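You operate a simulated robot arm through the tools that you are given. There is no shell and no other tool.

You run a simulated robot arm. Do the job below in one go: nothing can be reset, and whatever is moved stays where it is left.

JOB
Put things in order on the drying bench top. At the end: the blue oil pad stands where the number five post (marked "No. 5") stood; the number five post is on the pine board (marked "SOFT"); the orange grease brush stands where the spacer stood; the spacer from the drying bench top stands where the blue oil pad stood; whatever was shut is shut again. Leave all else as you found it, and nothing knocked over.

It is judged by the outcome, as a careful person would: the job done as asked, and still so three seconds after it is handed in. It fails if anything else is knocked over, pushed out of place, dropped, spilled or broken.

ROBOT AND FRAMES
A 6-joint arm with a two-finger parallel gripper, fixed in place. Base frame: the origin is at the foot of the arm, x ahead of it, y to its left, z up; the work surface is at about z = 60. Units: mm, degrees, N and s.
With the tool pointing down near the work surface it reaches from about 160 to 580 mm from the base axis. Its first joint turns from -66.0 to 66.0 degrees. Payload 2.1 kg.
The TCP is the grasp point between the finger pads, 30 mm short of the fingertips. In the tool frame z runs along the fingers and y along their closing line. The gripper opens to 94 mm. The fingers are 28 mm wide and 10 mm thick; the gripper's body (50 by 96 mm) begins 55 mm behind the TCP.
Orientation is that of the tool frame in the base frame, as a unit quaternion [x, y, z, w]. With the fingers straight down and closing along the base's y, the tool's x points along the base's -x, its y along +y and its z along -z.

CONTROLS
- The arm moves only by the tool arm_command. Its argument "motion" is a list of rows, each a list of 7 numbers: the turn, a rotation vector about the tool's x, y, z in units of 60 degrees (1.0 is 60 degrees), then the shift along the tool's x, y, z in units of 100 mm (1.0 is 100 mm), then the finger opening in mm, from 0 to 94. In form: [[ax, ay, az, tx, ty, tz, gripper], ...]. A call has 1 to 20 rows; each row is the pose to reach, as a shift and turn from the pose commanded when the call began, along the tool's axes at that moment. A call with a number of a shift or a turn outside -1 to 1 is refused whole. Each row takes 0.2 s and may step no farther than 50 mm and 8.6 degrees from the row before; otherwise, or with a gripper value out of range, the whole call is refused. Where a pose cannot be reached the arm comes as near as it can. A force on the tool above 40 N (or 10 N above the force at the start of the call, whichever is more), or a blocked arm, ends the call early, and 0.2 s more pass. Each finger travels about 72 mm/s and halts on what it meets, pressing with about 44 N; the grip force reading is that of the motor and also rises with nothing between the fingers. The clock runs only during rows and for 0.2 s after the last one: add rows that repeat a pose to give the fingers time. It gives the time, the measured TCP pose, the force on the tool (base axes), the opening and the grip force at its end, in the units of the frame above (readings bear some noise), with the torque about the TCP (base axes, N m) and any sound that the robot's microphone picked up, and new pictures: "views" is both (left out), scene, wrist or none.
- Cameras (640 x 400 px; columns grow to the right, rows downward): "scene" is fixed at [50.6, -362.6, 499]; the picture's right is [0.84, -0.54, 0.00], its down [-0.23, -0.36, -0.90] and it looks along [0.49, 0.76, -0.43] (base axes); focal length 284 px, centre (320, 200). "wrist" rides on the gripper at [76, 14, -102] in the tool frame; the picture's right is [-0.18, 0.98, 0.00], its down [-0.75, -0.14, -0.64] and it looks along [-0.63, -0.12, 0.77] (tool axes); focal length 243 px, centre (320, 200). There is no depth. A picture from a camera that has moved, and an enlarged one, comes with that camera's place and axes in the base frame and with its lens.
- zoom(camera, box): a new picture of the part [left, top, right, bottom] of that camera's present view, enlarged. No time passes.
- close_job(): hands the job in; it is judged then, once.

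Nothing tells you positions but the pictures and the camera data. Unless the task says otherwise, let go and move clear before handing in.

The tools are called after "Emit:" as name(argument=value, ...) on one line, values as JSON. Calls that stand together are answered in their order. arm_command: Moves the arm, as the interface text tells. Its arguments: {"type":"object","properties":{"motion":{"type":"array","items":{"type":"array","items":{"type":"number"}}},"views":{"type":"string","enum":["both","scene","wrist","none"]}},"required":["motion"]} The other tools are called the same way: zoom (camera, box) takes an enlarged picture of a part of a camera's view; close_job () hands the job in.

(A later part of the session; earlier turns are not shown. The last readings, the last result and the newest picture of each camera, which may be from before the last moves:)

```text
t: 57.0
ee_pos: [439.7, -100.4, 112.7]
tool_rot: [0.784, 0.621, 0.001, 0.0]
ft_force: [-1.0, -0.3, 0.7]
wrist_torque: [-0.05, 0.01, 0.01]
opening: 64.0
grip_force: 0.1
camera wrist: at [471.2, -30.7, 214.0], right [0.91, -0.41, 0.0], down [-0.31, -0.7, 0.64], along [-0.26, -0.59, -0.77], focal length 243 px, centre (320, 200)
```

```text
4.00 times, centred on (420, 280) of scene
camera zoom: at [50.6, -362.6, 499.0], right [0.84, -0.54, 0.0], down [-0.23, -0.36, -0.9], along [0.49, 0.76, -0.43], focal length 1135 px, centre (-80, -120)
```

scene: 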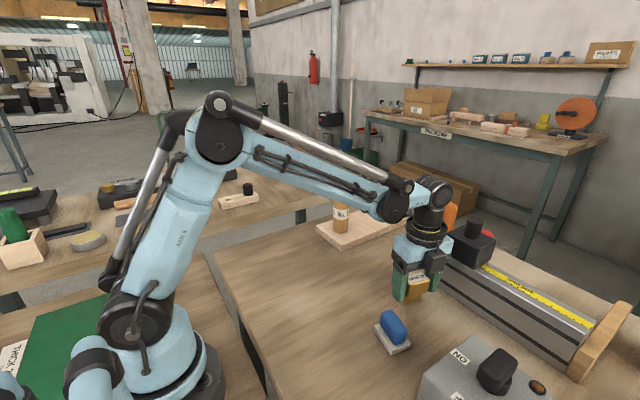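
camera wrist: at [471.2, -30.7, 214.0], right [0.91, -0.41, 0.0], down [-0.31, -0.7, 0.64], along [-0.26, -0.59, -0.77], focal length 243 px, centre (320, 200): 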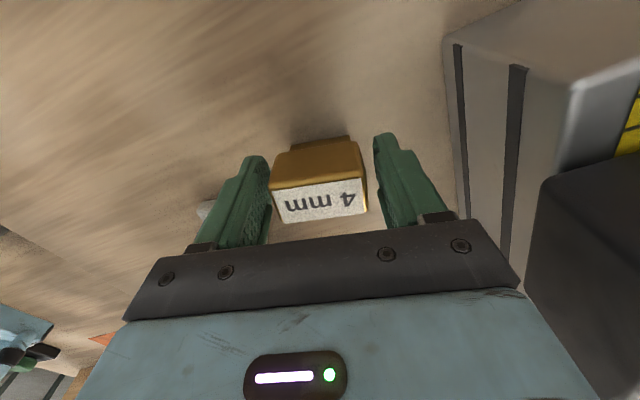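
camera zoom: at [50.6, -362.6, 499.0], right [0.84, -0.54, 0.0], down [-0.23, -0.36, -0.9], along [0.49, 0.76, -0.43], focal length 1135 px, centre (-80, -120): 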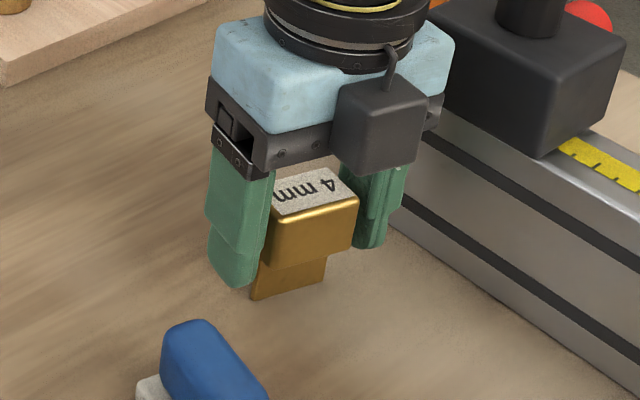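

The spacer sits about 1 mm left and 3 mm nearer in the finger frame. I'll centre on it, then close slowly.

Emit:
arm_command(motion=[[0, 0, 0, -0.027, -0.008, 0, 64], [0, 0, 0, -0.027, -0.008, 0, 58], [0, 0, 0, -0.027, -0.008, 0, 54], [0, 0, 0, -0.027, -0.008, 0, 51], [0, 0, 0, -0.027, -0.008, 0, 49], [0, 0, 0, -0.027, -0.008, 0, 47], [0, 0, 0, -0.027, -0.008, 0, 45], [0, 0, 0, -0.027, -0.008, 0, 43], [0, 0, 0, -0.027, -0.008, 0, 38], [0, 0, 0, -0.027, -0.008, 0, 34], [0, 0, 0, -0.027, -0.008, 0, 34]], views="both")

Emit:
zoom(camera="wrist", box=[220, 80, 420, 240])

Emit:
zoom(camera="scene", box=[370, 230, 470, 330])

```text
t: 59.4
ee_pos: [438.9, -102.1, 112.1]
tool_rot: [0.784, 0.621, 0.0, 0.0]
ft_force: [0.8, -0.2, -0.6]
wrist_torque: [-0.02, -0.01, -0.02]
opening: 51.3
grip_force: 43.9
camera wrist: at [469.8, -33.2, 214.1], right [0.91, -0.41, 0.0], down [-0.31, -0.7, 0.64], along [-0.26, -0.59, -0.77], focal length 243 px, centre (320, 200)
```

scene: 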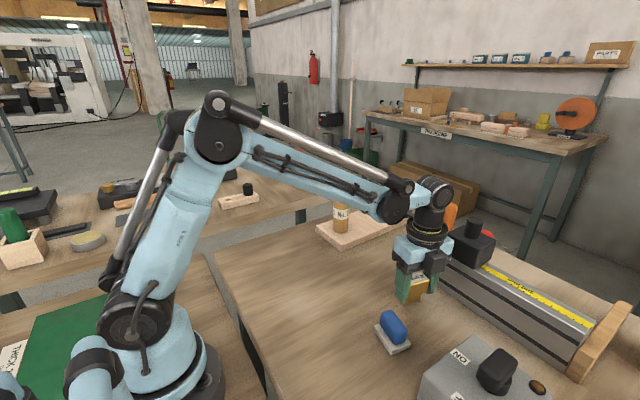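
wrist: 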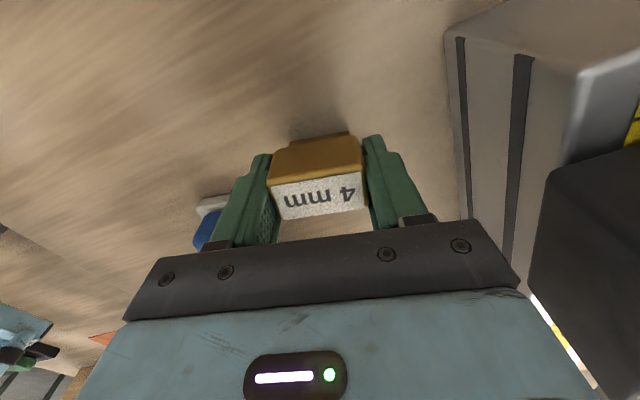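

```text
2.50 times, centred on (320, 160) of wrist
camera zoom: at [469.8, -33.2, 214.1], right [0.91, -0.41, 0.0], down [-0.31, -0.7, 0.64], along [-0.26, -0.59, -0.77], focal length 606 px, centre (320, 300)
```

zoom: 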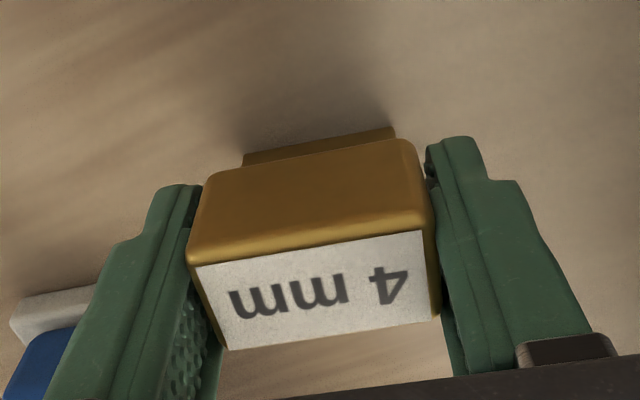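

```text
4.00 times, centred on (420, 280) of scene
camera zoom: at [50.6, -362.6, 499.0], right [0.84, -0.54, 0.0], down [-0.23, -0.36, -0.9], along [0.49, 0.76, -0.43], focal length 1135 px, centre (-80, -120)
```

zoom: 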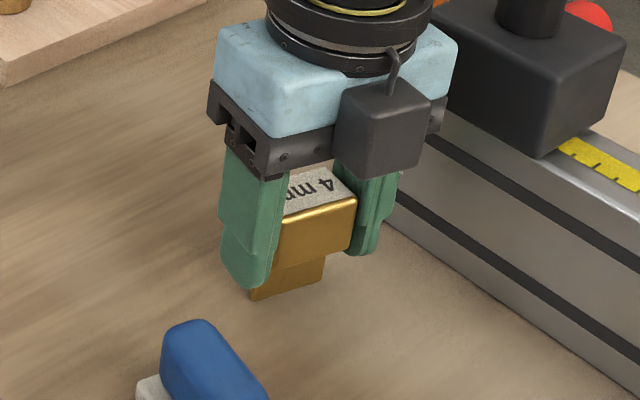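

The spacer is held end to end (51 mm). I'll lift a little first and check that it holds.

Emit:
arm_command(motion=[[0, 0, 0, 0, 0, -0.02, 34], [0, 0, 0, 0, 0, -0.05, 34], [0, 0, 0, 0, 0, -0.1, 34], [0, 0, 0, 0, 0, -0.15, 34], [0, 0, 0, 0, 0, -0.15, 34]], views="wrist")

Emit:
zoom(camera="wrist", box=[220, 80, 420, 240])

Emit:
zoom(camera="scene", box=[370, 230, 470, 330])

```text
t: 60.6
ee_pos: [437.9, -102.5, 127.1]
tool_rot: [0.785, 0.62, -0.001, -0.001]
ft_force: [-0.5, 0.2, -0.8]
wrist_torque: [-0.02, -0.05, 0.02]
opening: 51.1
grip_force: 44.4
camera wrist: at [469.4, -33.0, 229.3], right [0.91, -0.41, 0.0], down [-0.31, -0.7, 0.64], along [-0.26, -0.59, -0.77], focal length 243 px, centre (320, 200)
```

wrist: 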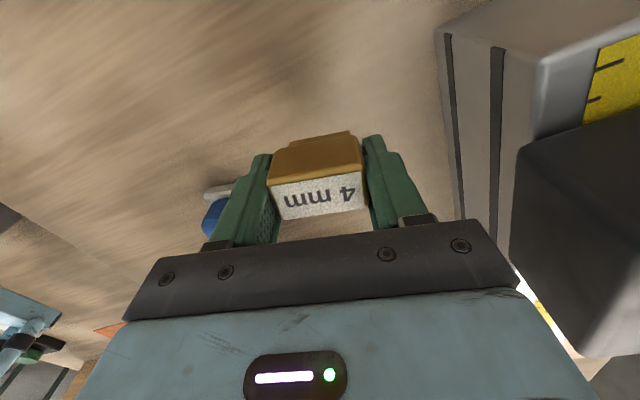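

```text
2.50 times, centred on (320, 160) of wrist
camera zoom: at [469.4, -33.0, 229.3], right [0.91, -0.41, 0.0], down [-0.31, -0.7, 0.64], along [-0.26, -0.59, -0.77], focal length 606 px, centre (320, 300)
```

zoom: 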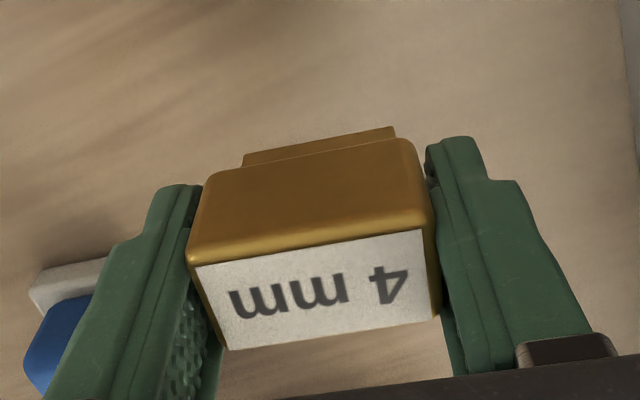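

```text
4.00 times, centred on (420, 280) of scene
camera zoom: at [50.6, -362.6, 499.0], right [0.84, -0.54, 0.0], down [-0.23, -0.36, -0.9], along [0.49, 0.76, -0.43], focal length 1135 px, centre (-80, -120)
```

zoom: 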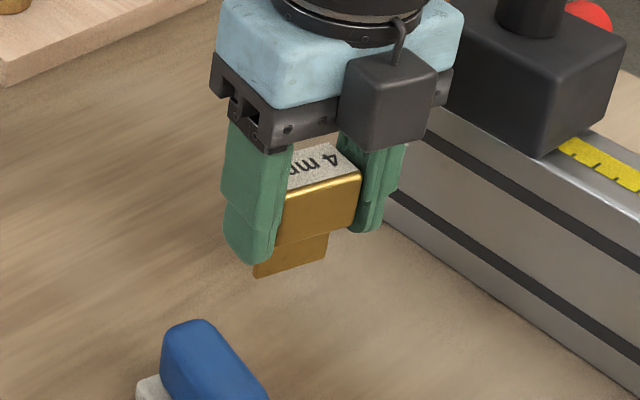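

The spacer is held firmly and level. I'll raise it and carry it to the pad's old place at (320.7,180).

Emit:
arm_command(motion=[[0, 0, 0, 0, 0, -0.2, 34], [0, 0, 0, 0, 0, -0.4, 34], [0, 0, 0, 0, 0, -0.55, 34], [0, 0, 0, 0, 0, -0.55, 34]], views="none")

Emit:
arm_command(motion=[[0, 0, 0, 0.2, -0.15, 0, 34], [0, 0, 0, 0.5, -0.36, 0, 34], [0, 0, 0, 0.825, -0.6, 0, 34]], views="none")

Emit:
arm_command(motion=[[0, 0, 0, 0.275, -0.2, 0, 34], [0, 0, 0, 0.55, -0.4, 0, 34], [0, 0, 0, 0.825, -0.6, 0, 34]], views="none")

Emit:
arm_command(motion=[[0, 0, 0, 0.275, -0.2, 0, 34], [0, 0, 0, 0.55, -0.4, 0, 34], [0, 0, 0, 0.7, -0.5, 0, 34], [0, 0, 0, 0.825, -0.6, 0, 34], [0, 0, 0, 0.825, -0.6, 0, 34]], views="both")

```text
t: 61.6
ee_pos: [438.2, -103.6, 182.4]
tool_rot: [0.784, 0.621, 0.0, 0.0]
ft_force: [0.0, 0.1, -0.7]
wrist_torque: [0.02, 0.0, 0.01]
opening: 51.0
grip_force: 43.5
```

```text
t: 62.4
ee_pos: [399.3, -8.9, 183.6]
tool_rot: [0.784, 0.621, 0.0, 0.0]
ft_force: [0.1, 0.0, -1.2]
wrist_torque: [0.02, 0.02, -0.02]
opening: 51.4
grip_force: 43.9
```

```text
t: 63.2
ee_pos: [359.2, 84.4, 181.7]
tool_rot: [0.784, 0.62, 0.0, 0.0]
ft_force: [0.0, 0.5, -0.4]
wrist_torque: [-0.03, 0.0, -0.03]
opening: 51.4
grip_force: 43.7
```

```text
t: 64.4
ee_pos: [319.3, 179.7, 183.5]
tool_rot: [0.784, 0.62, 0.0, 0.0]
ft_force: [-0.2, 0.0, -0.6]
wrist_torque: [-0.03, 0.02, -0.02]
opening: 51.4
grip_force: 43.8
camera wrist: at [351.1, 248.7, 284.8], right [0.91, -0.41, 0.0], down [-0.31, -0.7, 0.64], along [-0.26, -0.59, -0.77], focal length 243 px, centre (320, 200)
```

scene: 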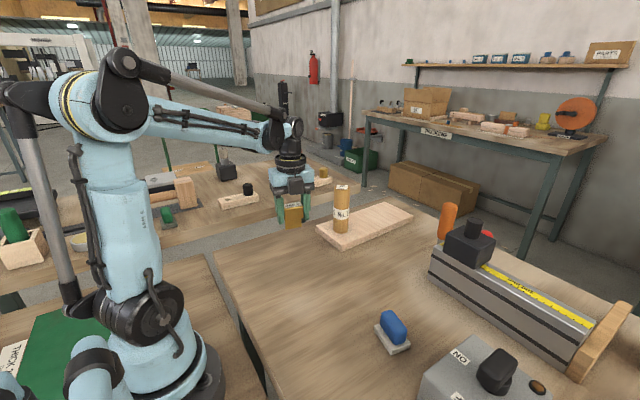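
wrist: 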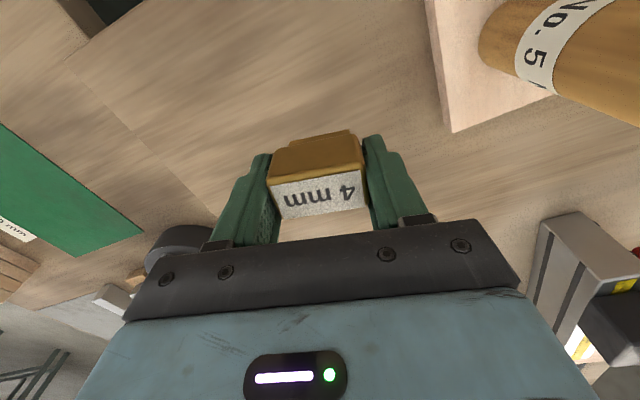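

Over the pad's old place now. I'll lower the spacer most of the way, then touch down in half-millimetre steps.

Emit:
arm_command(motion=[[0, 0, 0, 0.005, 0.008, 0.2, 34], [0, 0, 0, 0.005, 0.008, 0.4, 34], [0, 0, 0, 0.005, 0.008, 0.55, 34], [0, 0, 0, 0.005, 0.008, 0.64, 34], [0, 0, 0, 0.005, 0.008, 0.67, 34], [0, 0, 0, 0.005, 0.008, 0.67, 34]], views="none")

Emit:
arm_command(motion=[[0, 0, 0, 0, 0, 0.01, 34], [0, 0, 0, 0, 0, 0.015, 34], [0, 0, 0, 0, 0, 0.015, 34]], views="none")

Emit:
arm_command(motion=[[0, 0, 0, 0, 0, 0.005, 34], [0, 0, 0, 0, 0, 0.005, 34]], views="scene")

Emit:
zoom(camera="scene", box=[260, 210, 340, 270])

```text
t: 65.8
ee_pos: [322.1, 178.8, 115.5]
tool_rot: [0.784, 0.621, 0.0, 0.0]
ft_force: [0.1, 0.1, -0.1]
wrist_torque: [-0.01, -0.02, -0.01]
opening: 51.3
grip_force: 43.7
```

```text
t: 66.6
ee_pos: [319.9, 180.1, 114.2]
tool_rot: [0.784, 0.62, 0.0, 0.0]
ft_force: [-0.2, 0.3, -0.6]
wrist_torque: [0.02, 0.0, 0.03]
opening: 51.2
grip_force: 44.0
```

```text
t: 67.2
ee_pos: [320.3, 179.3, 113.2]
tool_rot: [0.784, 0.621, 0.0, -0.001]
ft_force: [0.1, 0.0, -1.3]
wrist_torque: [0.0, 0.0, -0.02]
opening: 51.5
grip_force: 44.2
```

scene: 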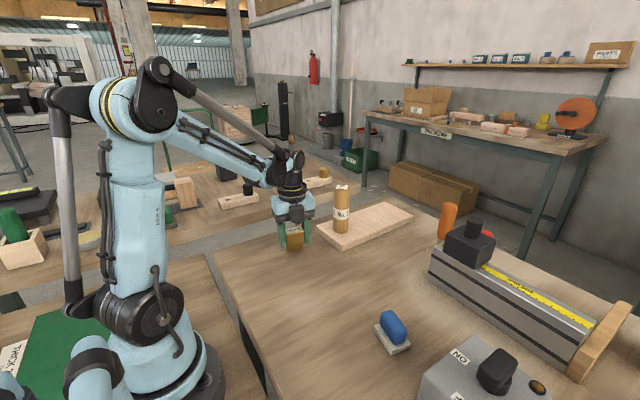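

```text
6.67 times, centred on (300, 240) of scene
camera zoom: at [50.6, -362.6, 499.0], right [0.84, -0.54, 0.0], down [-0.23, -0.36, -0.9], along [0.49, 0.76, -0.43], focal length 1892 px, centre (453, -67)
```

zoom: 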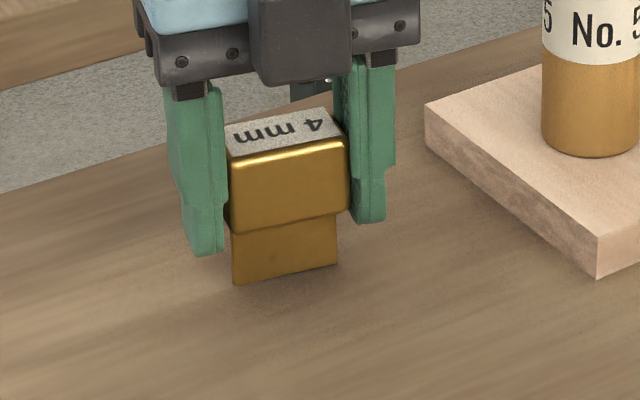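

Emit:
arm_command(motion=[[0, 0, 0, 0, 0, 0.005, 34], [0, 0, 0, 0, 0, 0.005, 34]], views="none")

Emit:
arm_command(motion=[[0, 0, 0, 0, 0, 0.004, 34], [0, 0, 0, 0, 0, 0.004, 34]], views="none")

```text
t: 67.8
ee_pos: [320.7, 179.2, 112.8]
tool_rot: [0.784, 0.621, 0.0, 0.0]
ft_force: [-0.4, 0.3, -0.1]
wrist_torque: [0.02, -0.02, -0.02]
opening: 51.7
grip_force: 43.8
```

```text
t: 68.4
ee_pos: [322.1, 178.9, 111.2]
tool_rot: [0.784, 0.621, 0.0, 0.0]
ft_force: [0.7, 0.3, -1.2]
wrist_torque: [-0.01, 0.01, -0.01]
opening: 51.2
grip_force: 44.7
```

Emit:
arm_command(motion=[[0, 0, 0, 0, 0, 0.004, 34], [0, 0, 0, 0, 0, 0.004, 34]], views="none")

Emit:
arm_command(motion=[[0, 0, 0, 0, 0, 0.004, 34], [0, 0, 0, 0, 0, 0.004, 34]], views="none")

```text
t: 69.0
ee_pos: [321.1, 179.2, 111.9]
tool_rot: [0.784, 0.621, 0.001, 0.0]
ft_force: [-0.2, -0.5, 3.7]
wrist_torque: [-0.04, 0.01, 0.0]
opening: 51.3
grip_force: 43.9
```

```text
t: 69.6
ee_pos: [321.2, 179.1, 111.7]
tool_rot: [0.784, 0.621, -0.001, 0.0]
ft_force: [-1.2, -2.6, 24.4]
wrist_torque: [0.02, -0.05, -0.05]
opening: 51.4
grip_force: 44.0
```

Touch-down confirmed. I'll back off to a light contact, open slowly, and look before moving away.

Emit:
arm_command(motion=[[0, 0, 0, 0, 0, -0.004, 34], [0, 0, 0, 0, 0, -0.004, 34]], views="none")

Emit:
arm_command(motion=[[0, 0, 0, 0, 0, 0, 50], [0, 0, 0, 0, 0, 0, 52], [0, 0, 0, 0, 0, 0, 54], [0, 0, 0, 0, 0, 0, 57], [0, 0, 0, 0, 0, 0, 62], [0, 0, 0, 0, 0, 0, 70], [0, 0, 0, 0, 0, 0, 80], [0, 0, 0, 0, 0, 0, 80]], views="both")

Emit:
zoom(camera="scene", box=[260, 210, 340, 270])

```text
t: 70.2
ee_pos: [320.7, 178.1, 112.3]
tool_rot: [0.785, 0.62, 0.0, 0.0]
ft_force: [-0.7, -1.3, 18.9]
wrist_torque: [0.01, -0.02, -0.02]
opening: 50.9
grip_force: 44.5
```

```text
t: 72.0
ee_pos: [321.1, 180.5, 112.5]
tool_rot: [0.784, 0.621, 0.0, 0.0]
ft_force: [-0.4, 0.3, -0.6]
wrist_torque: [0.02, 0.01, 0.0]
opening: 79.8
grip_force: 0.0
camera wrist: at [352.4, 249.1, 213.9], right [0.91, -0.41, 0.0], down [-0.31, -0.7, 0.64], along [-0.26, -0.59, -0.77], focal length 243 px, centre (320, 200)
```

scene: 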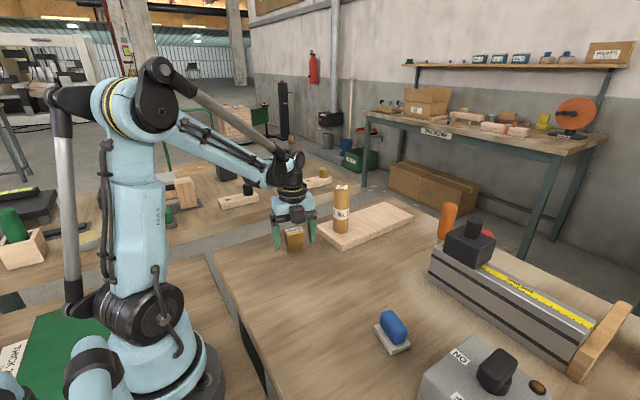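
wrist: 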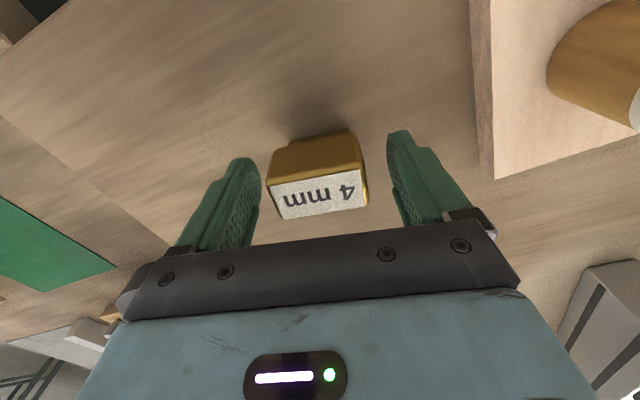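

```text
6.67 times, centred on (300, 240) of scene
camera zoom: at [50.6, -362.6, 499.0], right [0.84, -0.54, 0.0], down [-0.23, -0.36, -0.9], along [0.49, 0.76, -0.43], focal length 1892 px, centre (453, -67)
```

zoom: 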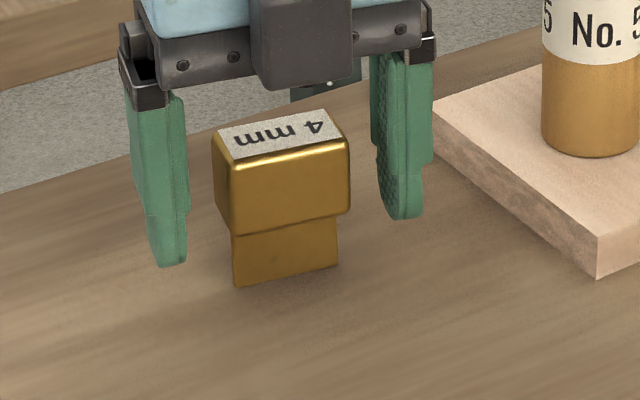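

The spacer stands upright on its own. I'll rise straight up, then turn the wrist back to neutral for the brush.

Emit:
arm_command(motion=[[0, 0, 0, 0, 0, -0.1, 80], [0, 0, 0, 0, 0, -0.3, 80], [0, 0, 0, 0, 0, -0.6, 80], [0, 0, 0, 0, 0, -1.0, 80], [0, 0, 0, 0, 0, -1.0, 80]], views="both")

Emit:
zoom(camera="scene", box=[260, 210, 360, 270])

```text
t: 73.2
ee_pos: [320.2, 179.4, 212.6]
tool_rot: [0.784, 0.621, 0.0, 0.0]
ft_force: [-0.2, 1.0, -0.1]
wrist_torque: [0.0, 0.03, 0.01]
opening: 80.1
grip_force: 0.0
camera wrist: at [352.0, 249.2, 314.5], right [0.91, -0.41, 0.0], down [-0.31, -0.7, 0.64], along [-0.26, -0.59, -0.77], focal length 243 px, centre (320, 200)
```

scene: 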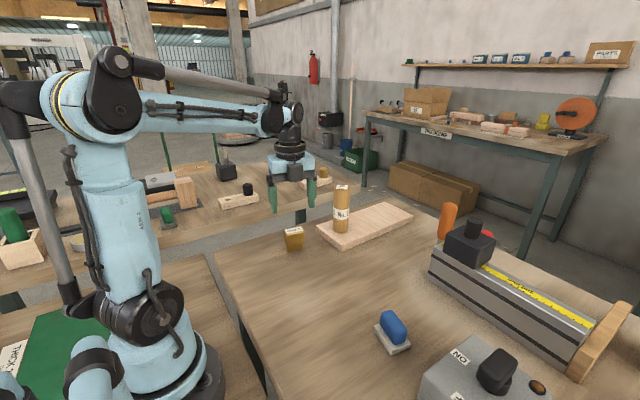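
wrist: 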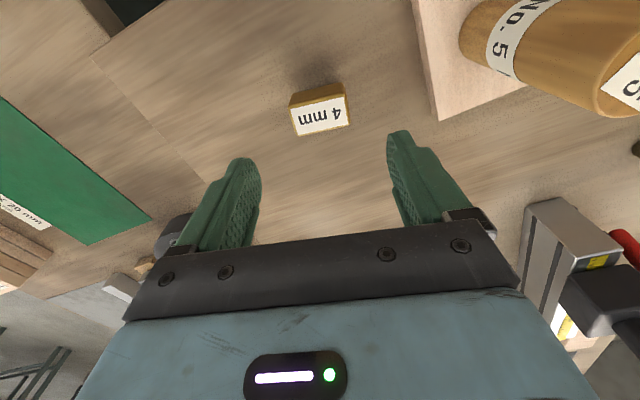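

```text
6.40 times, centred on (310, 240) of scene
camera zoom: at [50.6, -362.6, 499.0], right [0.84, -0.54, 0.0], down [-0.23, -0.36, -0.9], along [0.49, 0.76, -0.43], focal length 1816 px, centre (384, -56)
```

zoom: 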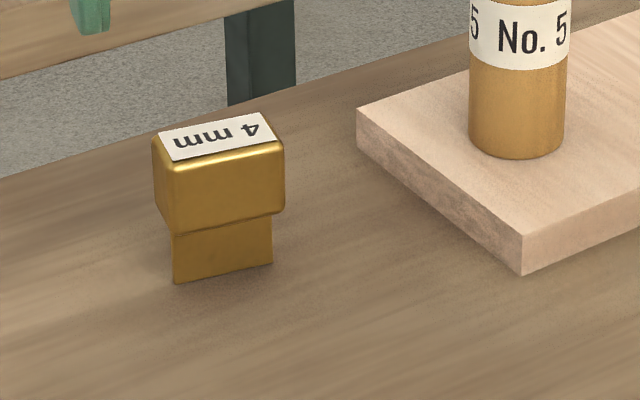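

Emit:
arm_command(motion=[[0, 0, -0.12, -0.2, 0.05, -0.2, 80], [0, 0, -0.24, -0.4, 0.1, -0.4, 80], [0, 0, -0.36, -0.6, 0.15, -0.5, 80], [0, 0, -0.48, -0.8, 0.2, -0.6, 80], [0, 0, -0.6, -1.0, 0.25, -0.7, 80], [0, 0, -0.72, -1.0, 0.3, -0.7, 80], [0, 0, -0.86, -1.0, 0.3, -0.7, 80]], views="none")

Emit:
arm_command(motion=[[0, 0, -0.12, 0, 0, 0, 80], [0, 0, -0.24, 0, 0, 0, 80], [0, 0, -0.36, 0, 0, 0, 80], [0, 0, -0.48, 0, 0, 0, 80], [0, 0, -0.6, 0, 0, 0, 80], [0, 0, -0.72, 0, 0, 0, 80], [0, 0, -0.862, 0, 0, 0, 80]], views="wrist")

```text
t: 74.8
ee_pos: [327.0, 75.4, 281.5]
tool_rot: [0.435, 0.9, 0.0, 0.0]
ft_force: [-0.6, -0.5, -0.8]
wrist_torque: [0.01, 0.0, 0.04]
opening: 80.1
grip_force: 0.0
```

```text
t: 76.4
ee_pos: [327.3, 75.9, 282.2]
tool_rot: [0.0, 1.0, 0.001, 0.001]
ft_force: [-0.7, 0.8, -0.7]
wrist_torque: [-0.01, -0.01, -0.02]
opening: 80.0
grip_force: 0.0
camera wrist: at [250.9, 88.5, 384.2], right [0.18, 0.98, 0.0], down [0.75, -0.14, 0.64], along [0.63, -0.12, -0.77], focal length 243 px, centre (320, 200)
```

wrist: 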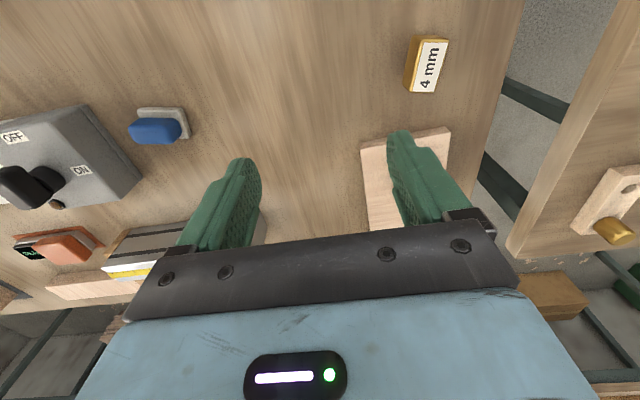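

Emit:
arm_command(motion=[[0, 0, 0, -0.3, -0.3, 0, 80], [0, 0, 0, -0.6, -0.6, 0, 80], [0, 0, 0, -0.9, -0.9, 0, 80], [0, 0, 0, -1.0, -0.96, 0, 80]], views="none")

Emit:
arm_command(motion=[[0, -0.12, 0, -0.1, 0, 0, 80], [0, -0.24, 0, -0.2, 0, 0, 80], [0, -0.36, 0, -0.3, 0, 0, 80], [0, -0.48, 0, -0.4, 0, 0, 80], [0, -0.583, 0, -0.5, 0, 0, 80], [0, -0.583, 0, -0.5, 0, 0, 80]], views="both")

```text
t: 77.4
ee_pos: [426.9, -19.8, 281.4]
tool_rot: [0.0, 1.0, 0.0, 0.001]
ft_force: [0.2, -0.3, -0.6]
wrist_torque: [-0.02, 0.0, 0.0]
opening: 79.9
grip_force: 0.1
```

```text
t: 78.8
ee_pos: [477.3, -21.9, 282.0]
tool_rot: [0.0, 0.953, 0.0, 0.302]
ft_force: [0.5, -0.4, -0.8]
wrist_torque: [0.02, 0.01, -0.02]
opening: 79.9
grip_force: 0.0
camera wrist: at [355.6, -7.8, 321.8], right [0.15, 0.98, 0.11], down [0.25, -0.14, 0.96], along [0.96, -0.12, -0.26], focal length 243 px, centre (320, 200)
```

scene: 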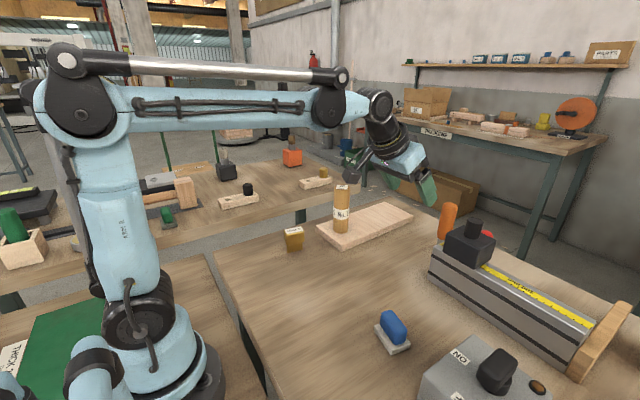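
wrist: 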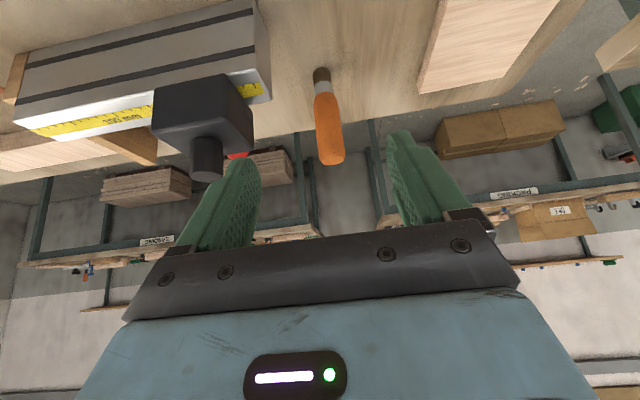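

Emit:
zoom(camera="wrist", box=[280, 50, 380, 180])

Emit:
zoom(camera="scene", box=[400, 180, 520, 280])

Emit:
zoom(camera="wrist", box=[130, 40, 350, 200])

```text
3.08 times, centred on (330, 115) of wrist
camera zoom: at [355.6, -7.8, 321.8], right [0.15, 0.98, 0.11], down [0.25, -0.14, 0.96], along [0.96, -0.12, -0.26], focal length 746 px, centre (289, 462)
```

zoom: 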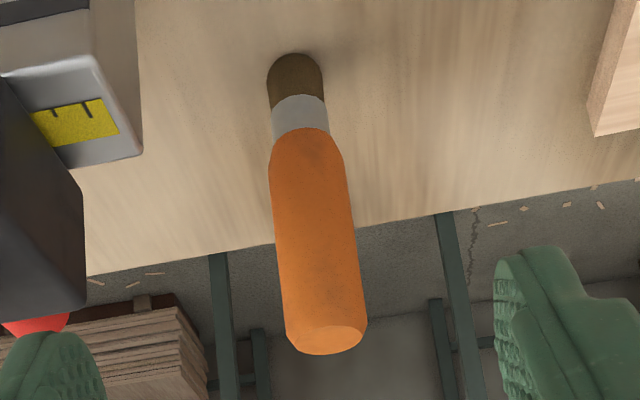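

```text
4.00 times, centred on (460, 230) of scene
camera zoom: at [50.6, -362.6, 499.0], right [0.84, -0.54, 0.0], down [-0.23, -0.36, -0.9], along [0.49, 0.76, -0.43], focal length 1135 px, centre (-240, 80)
```

zoom: 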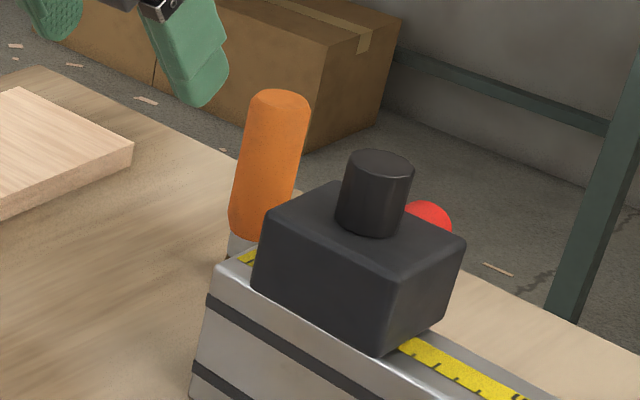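

```text
2.50 times, centred on (240, 120) of wrist
camera zoom: at [355.6, -7.8, 321.8], right [0.15, 0.98, 0.11], down [0.25, -0.14, 0.96], along [0.96, -0.12, -0.26], focal length 606 px, centre (520, 400)
```

zoom: 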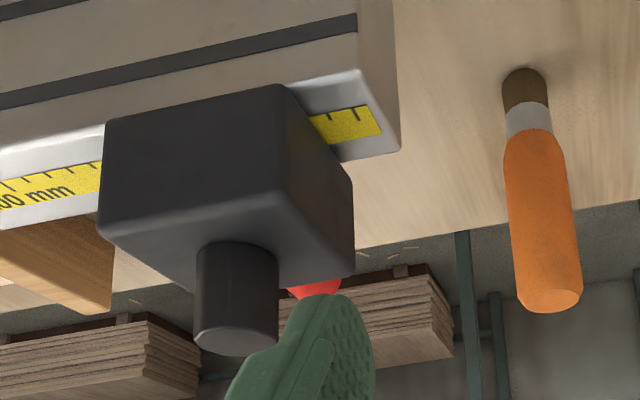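

The brush stands vertically at about (638,-20), with its handle 32 mm thick from z≈92 to 196. At this 35° tilt I can reach it. I'll move to a spot just in front of and above it.

Emit:
arm_command(motion=[[0, 0, 0, -0.05, 0, 0.28, 70], [0, 0, 0, -0.1, 0.01, 0.57, 70], [0, 0, 0, -0.15, 0.01, 0.85, 70], [0, 0, 0, -0.15, 0.01, 0.85, 70]], views="both")

Emit:
zoom(camera="wrist", box=[220, 30, 420, 230])

```text
t: 79.8
ee_pos: [537.4, -19.3, 220.7]
tool_rot: [0.001, 0.954, -0.001, 0.3]
ft_force: [0.2, -1.6, -0.2]
wrist_torque: [-0.01, 0.0, -0.01]
opening: 70.3
grip_force: 0.1
camera wrist: at [417.0, -6.8, 260.5], right [0.15, 0.98, 0.11], down [0.25, -0.14, 0.96], along [0.96, -0.12, -0.27], focal length 243 px, centre (320, 200)
```

scene: 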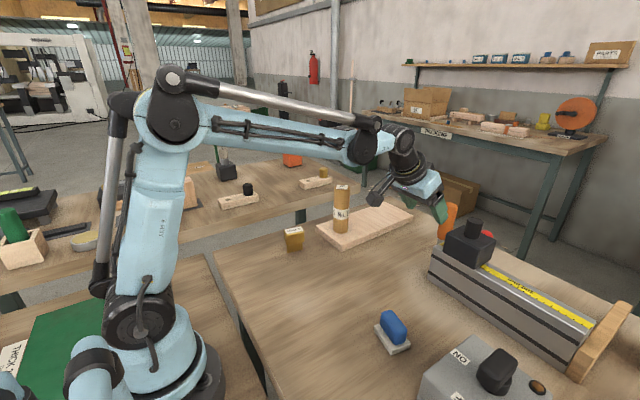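
wrist: 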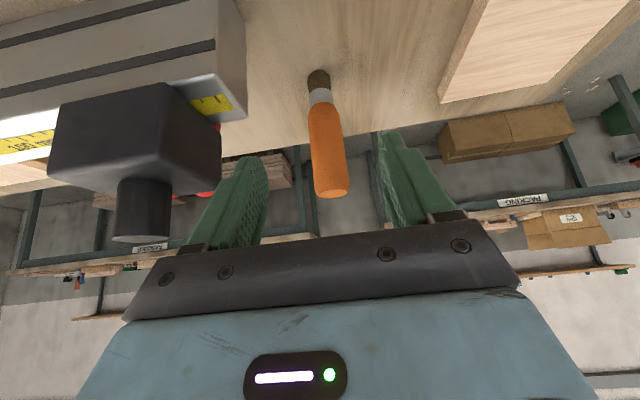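

```text
2.00 times, centred on (320, 130) of wrist
camera zoom: at [417.0, -6.8, 260.5], right [0.15, 0.98, 0.11], down [0.25, -0.14, 0.96], along [0.96, -0.12, -0.27], focal length 485 px, centre (320, 340)
```

zoom: 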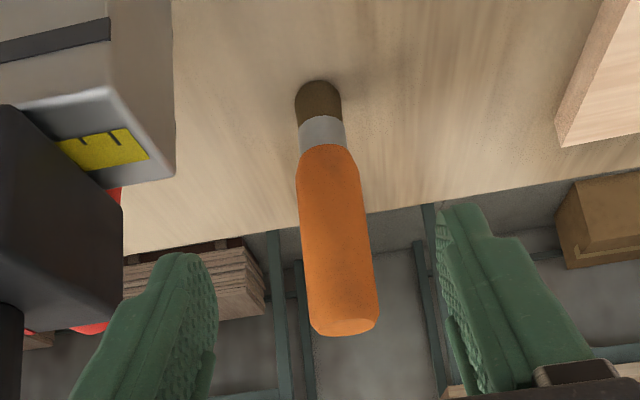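

Emit:
arm_command(motion=[[0, 0, 0, -0.1, 0, 0.25, 70], [0, 0, 0, -0.2, 0, 0.5, 70], [0, 0, 0, -0.25, 0, 0.6, 70], [0, 0, 0, -0.25, 0, 0.6, 70]], views="both")

Emit:
zoom(camera="scene", box=[380, 160, 520, 280])

Emit:
zoom(camera="wrist", box=[180, 30, 440, 250])

```text
t: 80.8
ee_pos: [593.7, -19.7, 186.0]
tool_rot: [-0.001, 0.954, 0.001, 0.301]
ft_force: [-0.3, 0.1, 0.0]
wrist_torque: [-0.04, -0.05, -0.03]
opening: 70.1
grip_force: 0.1
camera wrist: at [472.4, -6.2, 225.6], right [0.15, 0.98, 0.11], down [0.25, -0.14, 0.96], along [0.96, -0.12, -0.27], focal length 243 px, centre (320, 200)
```

scene: 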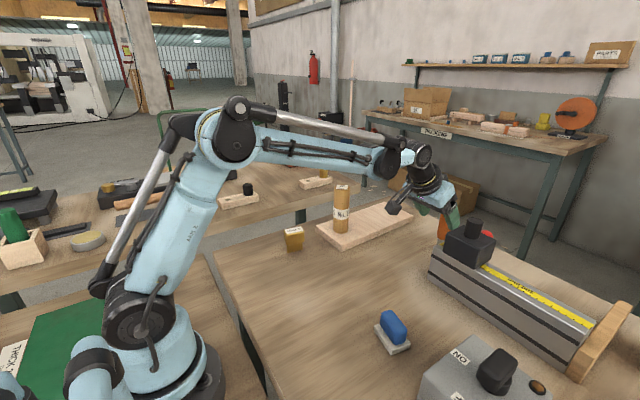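
wrist: 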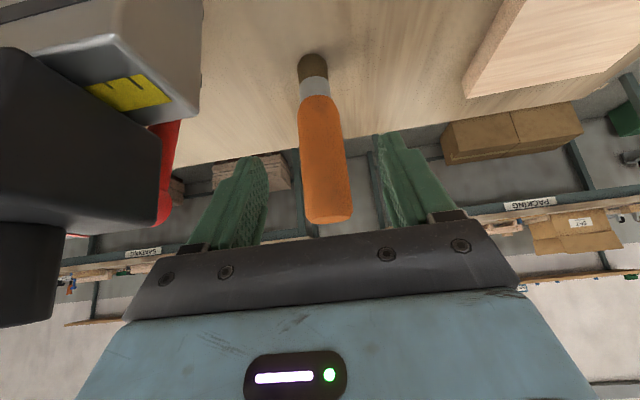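

```text
3.33 times, centred on (450, 220) of scene
camera zoom: at [50.6, -362.6, 499.0], right [0.84, -0.54, 0.0], down [-0.23, -0.36, -0.9], along [0.49, 0.76, -0.43], focal length 946 px, centre (-113, 133)
```

zoom: 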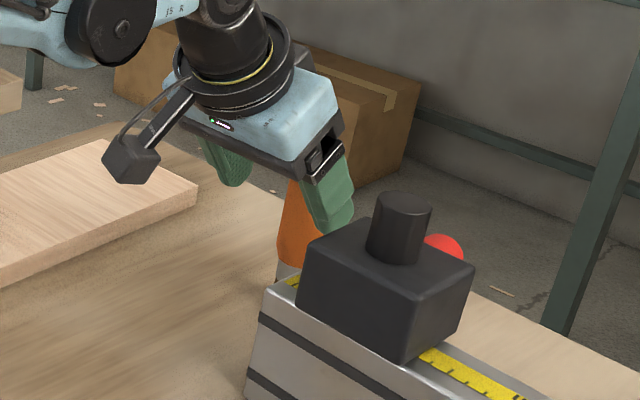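

```text
1.82 times, centred on (310, 140) of wrist
camera zoom: at [472.4, -6.2, 225.6], right [0.15, 0.98, 0.11], down [0.25, -0.14, 0.96], along [0.96, -0.12, -0.27], focal length 441 px, centre (338, 309)
```

zoom: 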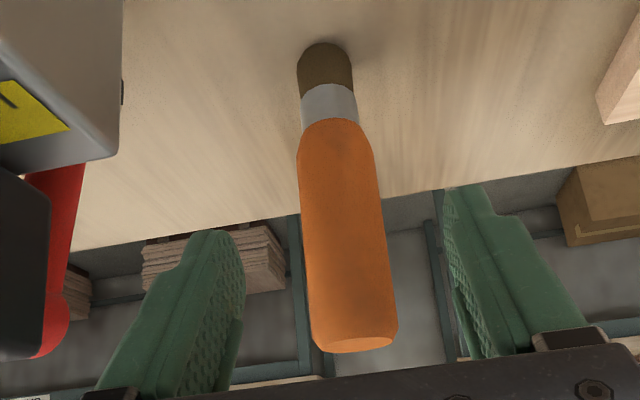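

Fingers straddle the brush correctly. I'll advance the last ~60 mm so the handle sits between the pads.

Emit:
arm_command(motion=[[0, 0, 0, -0.06, 0, 0.2, 70], [0, 0, 0, -0.11, 0, 0.4, 70], [0, 0, 0, -0.15, 0, 0.57, 70], [0, 0, 0, -0.15, 0, 0.57, 70]], views="both")

Emit:
zoom(camera="scene", box=[380, 160, 520, 280])

Emit:
zoom(camera="wrist", box=[180, 30, 440, 250])

```text
t: 81.8
ee_pos: [639.0, -18.5, 146.8]
tool_rot: [0.001, 0.954, -0.001, 0.3]
ft_force: [-0.5, 0.1, 0.6]
wrist_torque: [0.01, 0.05, 0.01]
opening: 70.2
grip_force: 0.0
camera wrist: at [518.0, -5.9, 187.8], right [0.15, 0.98, 0.11], down [0.25, -0.14, 0.96], along [0.96, -0.12, -0.27], focal length 243 px, centre (320, 200)
```

scene: 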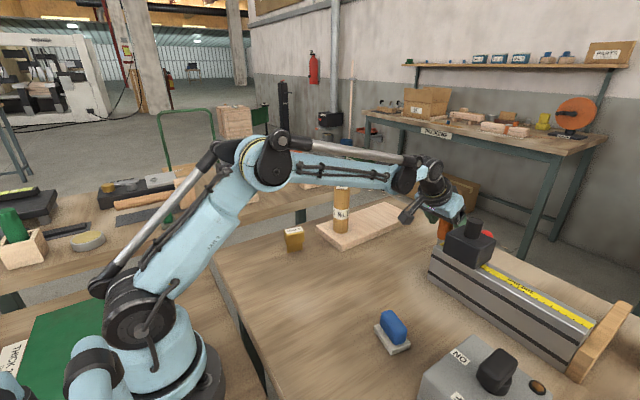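
wrist: 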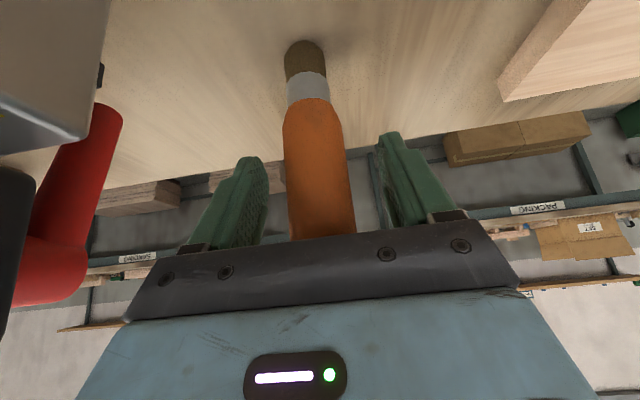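

```text
3.33 times, centred on (450, 220) of scene
camera zoom: at [50.6, -362.6, 499.0], right [0.84, -0.54, 0.0], down [-0.23, -0.36, -0.9], along [0.49, 0.76, -0.43], focal length 946 px, centre (-113, 133)
```

zoom: 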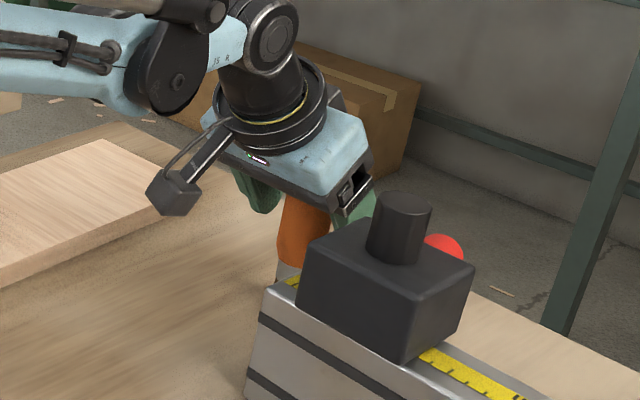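

```text
1.82 times, centred on (310, 140) of wrist
camera zoom: at [518.0, -5.9, 187.8], right [0.15, 0.98, 0.11], down [0.25, -0.14, 0.96], along [0.96, -0.12, -0.27], focal length 441 px, centre (338, 309)
```

zoom: 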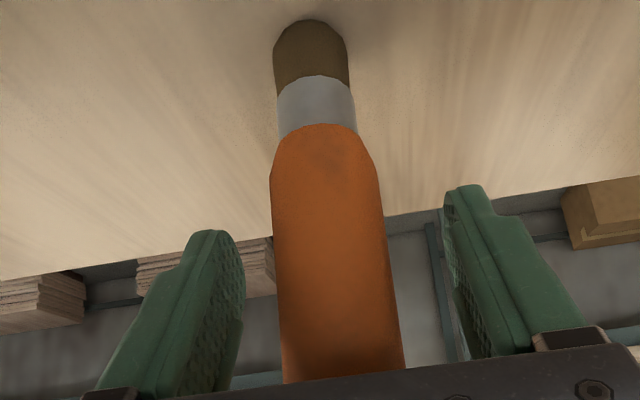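

Emit:
arm_command(motion=[[0, 0, 0, 0, 0, 0, 55], [0, 0, 0, 0, 0, 0, 45], [0, 0, 0, 0, 0, 0, 38], [0, 0, 0, 0, 0, 0, 34], [0, 0, 0, 0, 0, 0, 30], [0, 0, 0, 0, 0, 0, 26], [0, 0, 0, 0, 0, 0, 20], [0, 0, 0, 0, 0, 0, 20]], views="both")

Emit:
zoom(camera="wrist", box=[180, 30, 440, 250])

```text
t: 83.6
ee_pos: [639.9, -18.9, 148.6]
tool_rot: [0.0, 0.954, 0.0, 0.3]
ft_force: [-0.3, 0.2, -0.7]
wrist_torque: [0.01, 0.0, -0.04]
opening: 36.3
grip_force: 44.1
camera wrist: at [517.8, -6.0, 188.0], right [0.15, 0.98, 0.11], down [0.25, -0.14, 0.96], along [0.96, -0.12, -0.27], focal length 243 px, centre (320, 200)
```

scene: 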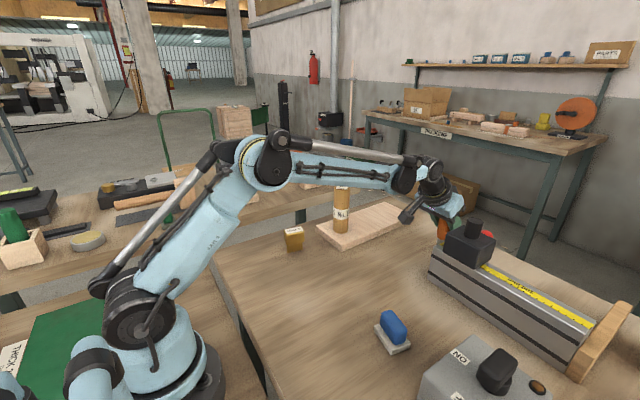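
wrist: 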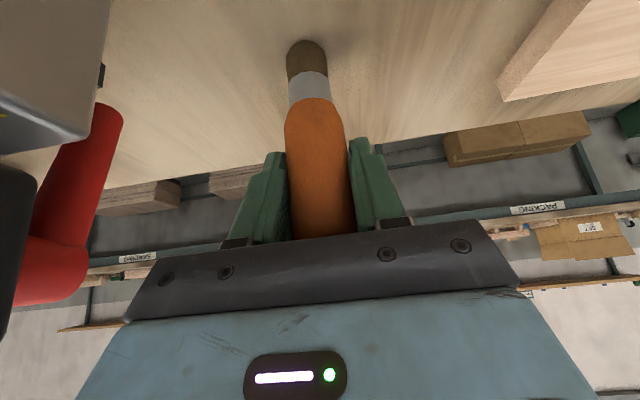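

```text
1.82 times, centred on (310, 140) of wrist
camera zoom: at [517.8, -6.0, 188.0], right [0.15, 0.98, 0.11], down [0.25, -0.14, 0.96], along [0.96, -0.12, -0.27], focal length 441 px, centre (338, 309)
```

zoom: 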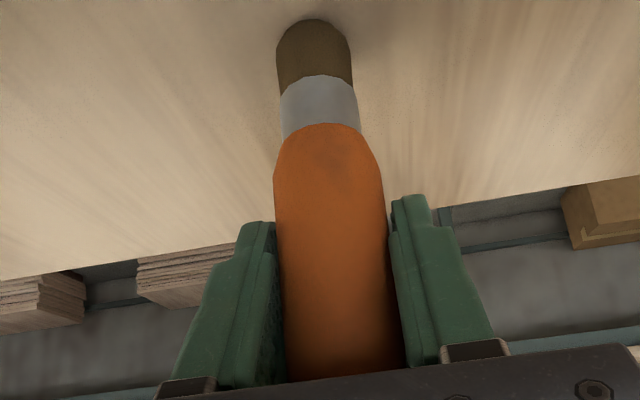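

The handle is gripped (36 mm). I'll lift slightly along the vertical and check that it holds straight.

Emit:
arm_command(motion=[[0, 0, 0, -0.012, 0, -0.016, 20], [0, 0, 0, -0.029, 0, -0.041, 20], [0, 0, 0, -0.058, 0, -0.082, 20], [0, 0, 0, -0.086, 0, -0.123, 20], [0, 0, 0, -0.086, 0, -0.123, 20]], views="both")

Emit:
zoom(camera="wrist", box=[180, 30, 440, 250])

Emit:
zoom(camera="scene", box=[380, 160, 520, 280])

```text
t: 84.8
ee_pos: [637.8, -19.0, 164.0]
tool_rot: [0.0, 0.954, -0.001, 0.301]
ft_force: [-0.3, -1.4, -0.6]
wrist_torque: [-0.03, -0.01, -0.01]
opening: 36.5
grip_force: 44.4
camera wrist: at [516.7, -6.5, 203.4], right [0.15, 0.98, 0.11], down [0.25, -0.14, 0.96], along [0.96, -0.12, -0.27], focal length 243 px, centre (320, 200)
```

scene: 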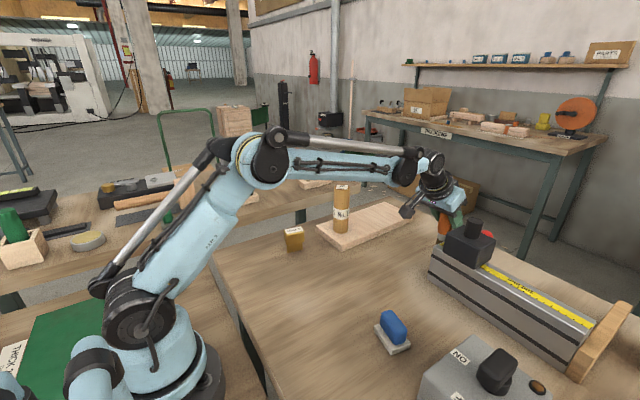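
wrist: 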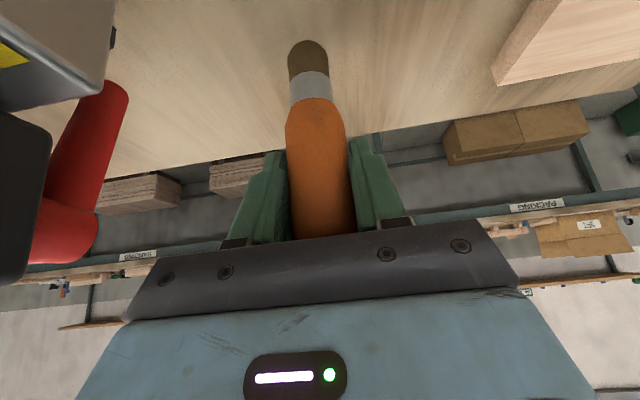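

```text
1.82 times, centred on (310, 140) of wrist
camera zoom: at [516.7, -6.5, 203.4], right [0.15, 0.98, 0.11], down [0.25, -0.14, 0.96], along [0.96, -0.12, -0.27], focal length 441 px, centre (338, 309)
```

zoom: 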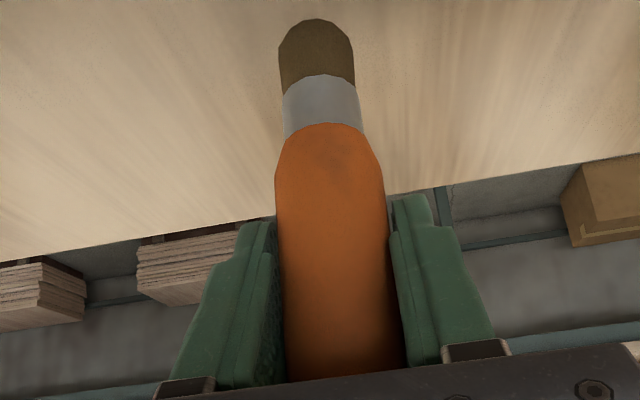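

```text
3.33 times, centred on (450, 220) of scene
camera zoom: at [50.6, -362.6, 499.0], right [0.84, -0.54, 0.0], down [-0.23, -0.36, -0.9], along [0.49, 0.76, -0.43], focal length 946 px, centre (-113, 133)
```

zoom: 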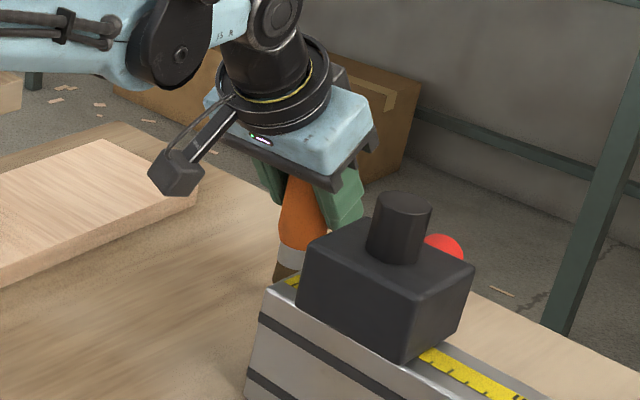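

The brush hangs straight. I'll raise it a bit more, draw it back along -x clear of the rail end, then shift over to the spacer's old place.

Emit:
arm_command(motion=[[0, 0, 0, -0.07, 0, -0.1, 20], [0, 0, 0, -0.15, 0.03, -0.21, 20], [0, 0, 0, -0.15, 0.06, -0.21, 20]], views="none")

Emit:
arm_command(motion=[[0, 0, 0, 0.2, 0, -0.141, 20], [0, 0, 0, 0.5, 0, -0.3525, 20], [0, 0, 0, 0.817, 0, -0.576, 20]], views="none")

Emit:
arm_command(motion=[[0, 0, 0, 0.3, 0, -0.2115, 20], [0, 0, 0, 0.6, 0, -0.423, 20], [0, 0, 0, 0.827, 0, -0.583, 20], [0, 0, 0, 0.827, 0, -0.583, 20]], views="both")

```text
t: 85.6
ee_pos: [639.3, -13.6, 188.0]
tool_rot: [0.0, 0.954, 0.0, 0.301]
ft_force: [0.2, -0.2, -0.7]
wrist_torque: [0.0, -0.01, -0.03]
opening: 36.7
grip_force: 43.8
```

```text
t: 86.4
ee_pos: [537.5, -14.7, 188.1]
tool_rot: [0.0, 0.954, -0.001, 0.3]
ft_force: [-0.5, 0.8, -0.4]
wrist_torque: [-0.01, -0.02, 0.03]
opening: 36.7
grip_force: 43.9
```

```text
t: 87.4
ee_pos: [436.0, -13.2, 189.5]
tool_rot: [0.001, 0.954, 0.0, 0.301]
ft_force: [-0.3, -0.4, -0.8]
wrist_torque: [0.01, 0.03, 0.01]
opening: 36.1
grip_force: 44.4
camera wrist: at [315.0, -0.6, 229.7], right [0.15, 0.98, 0.11], down [0.25, -0.14, 0.96], along [0.96, -0.12, -0.27], focal length 243 px, centre (320, 200)
```

scene: 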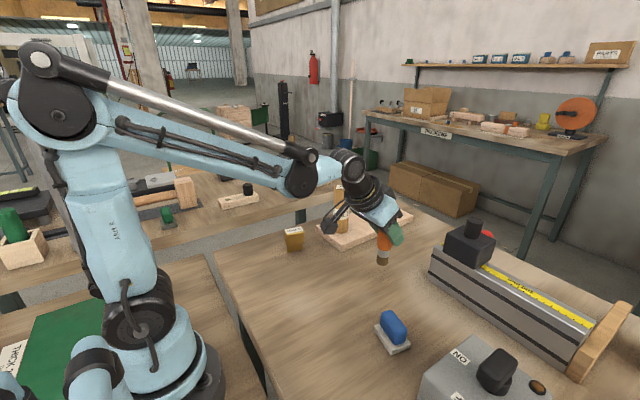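
wrist: 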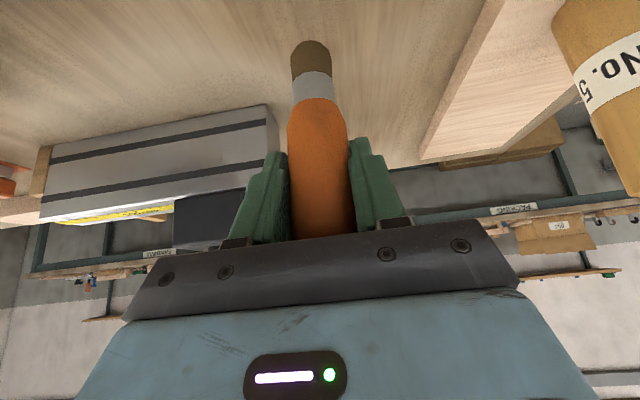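

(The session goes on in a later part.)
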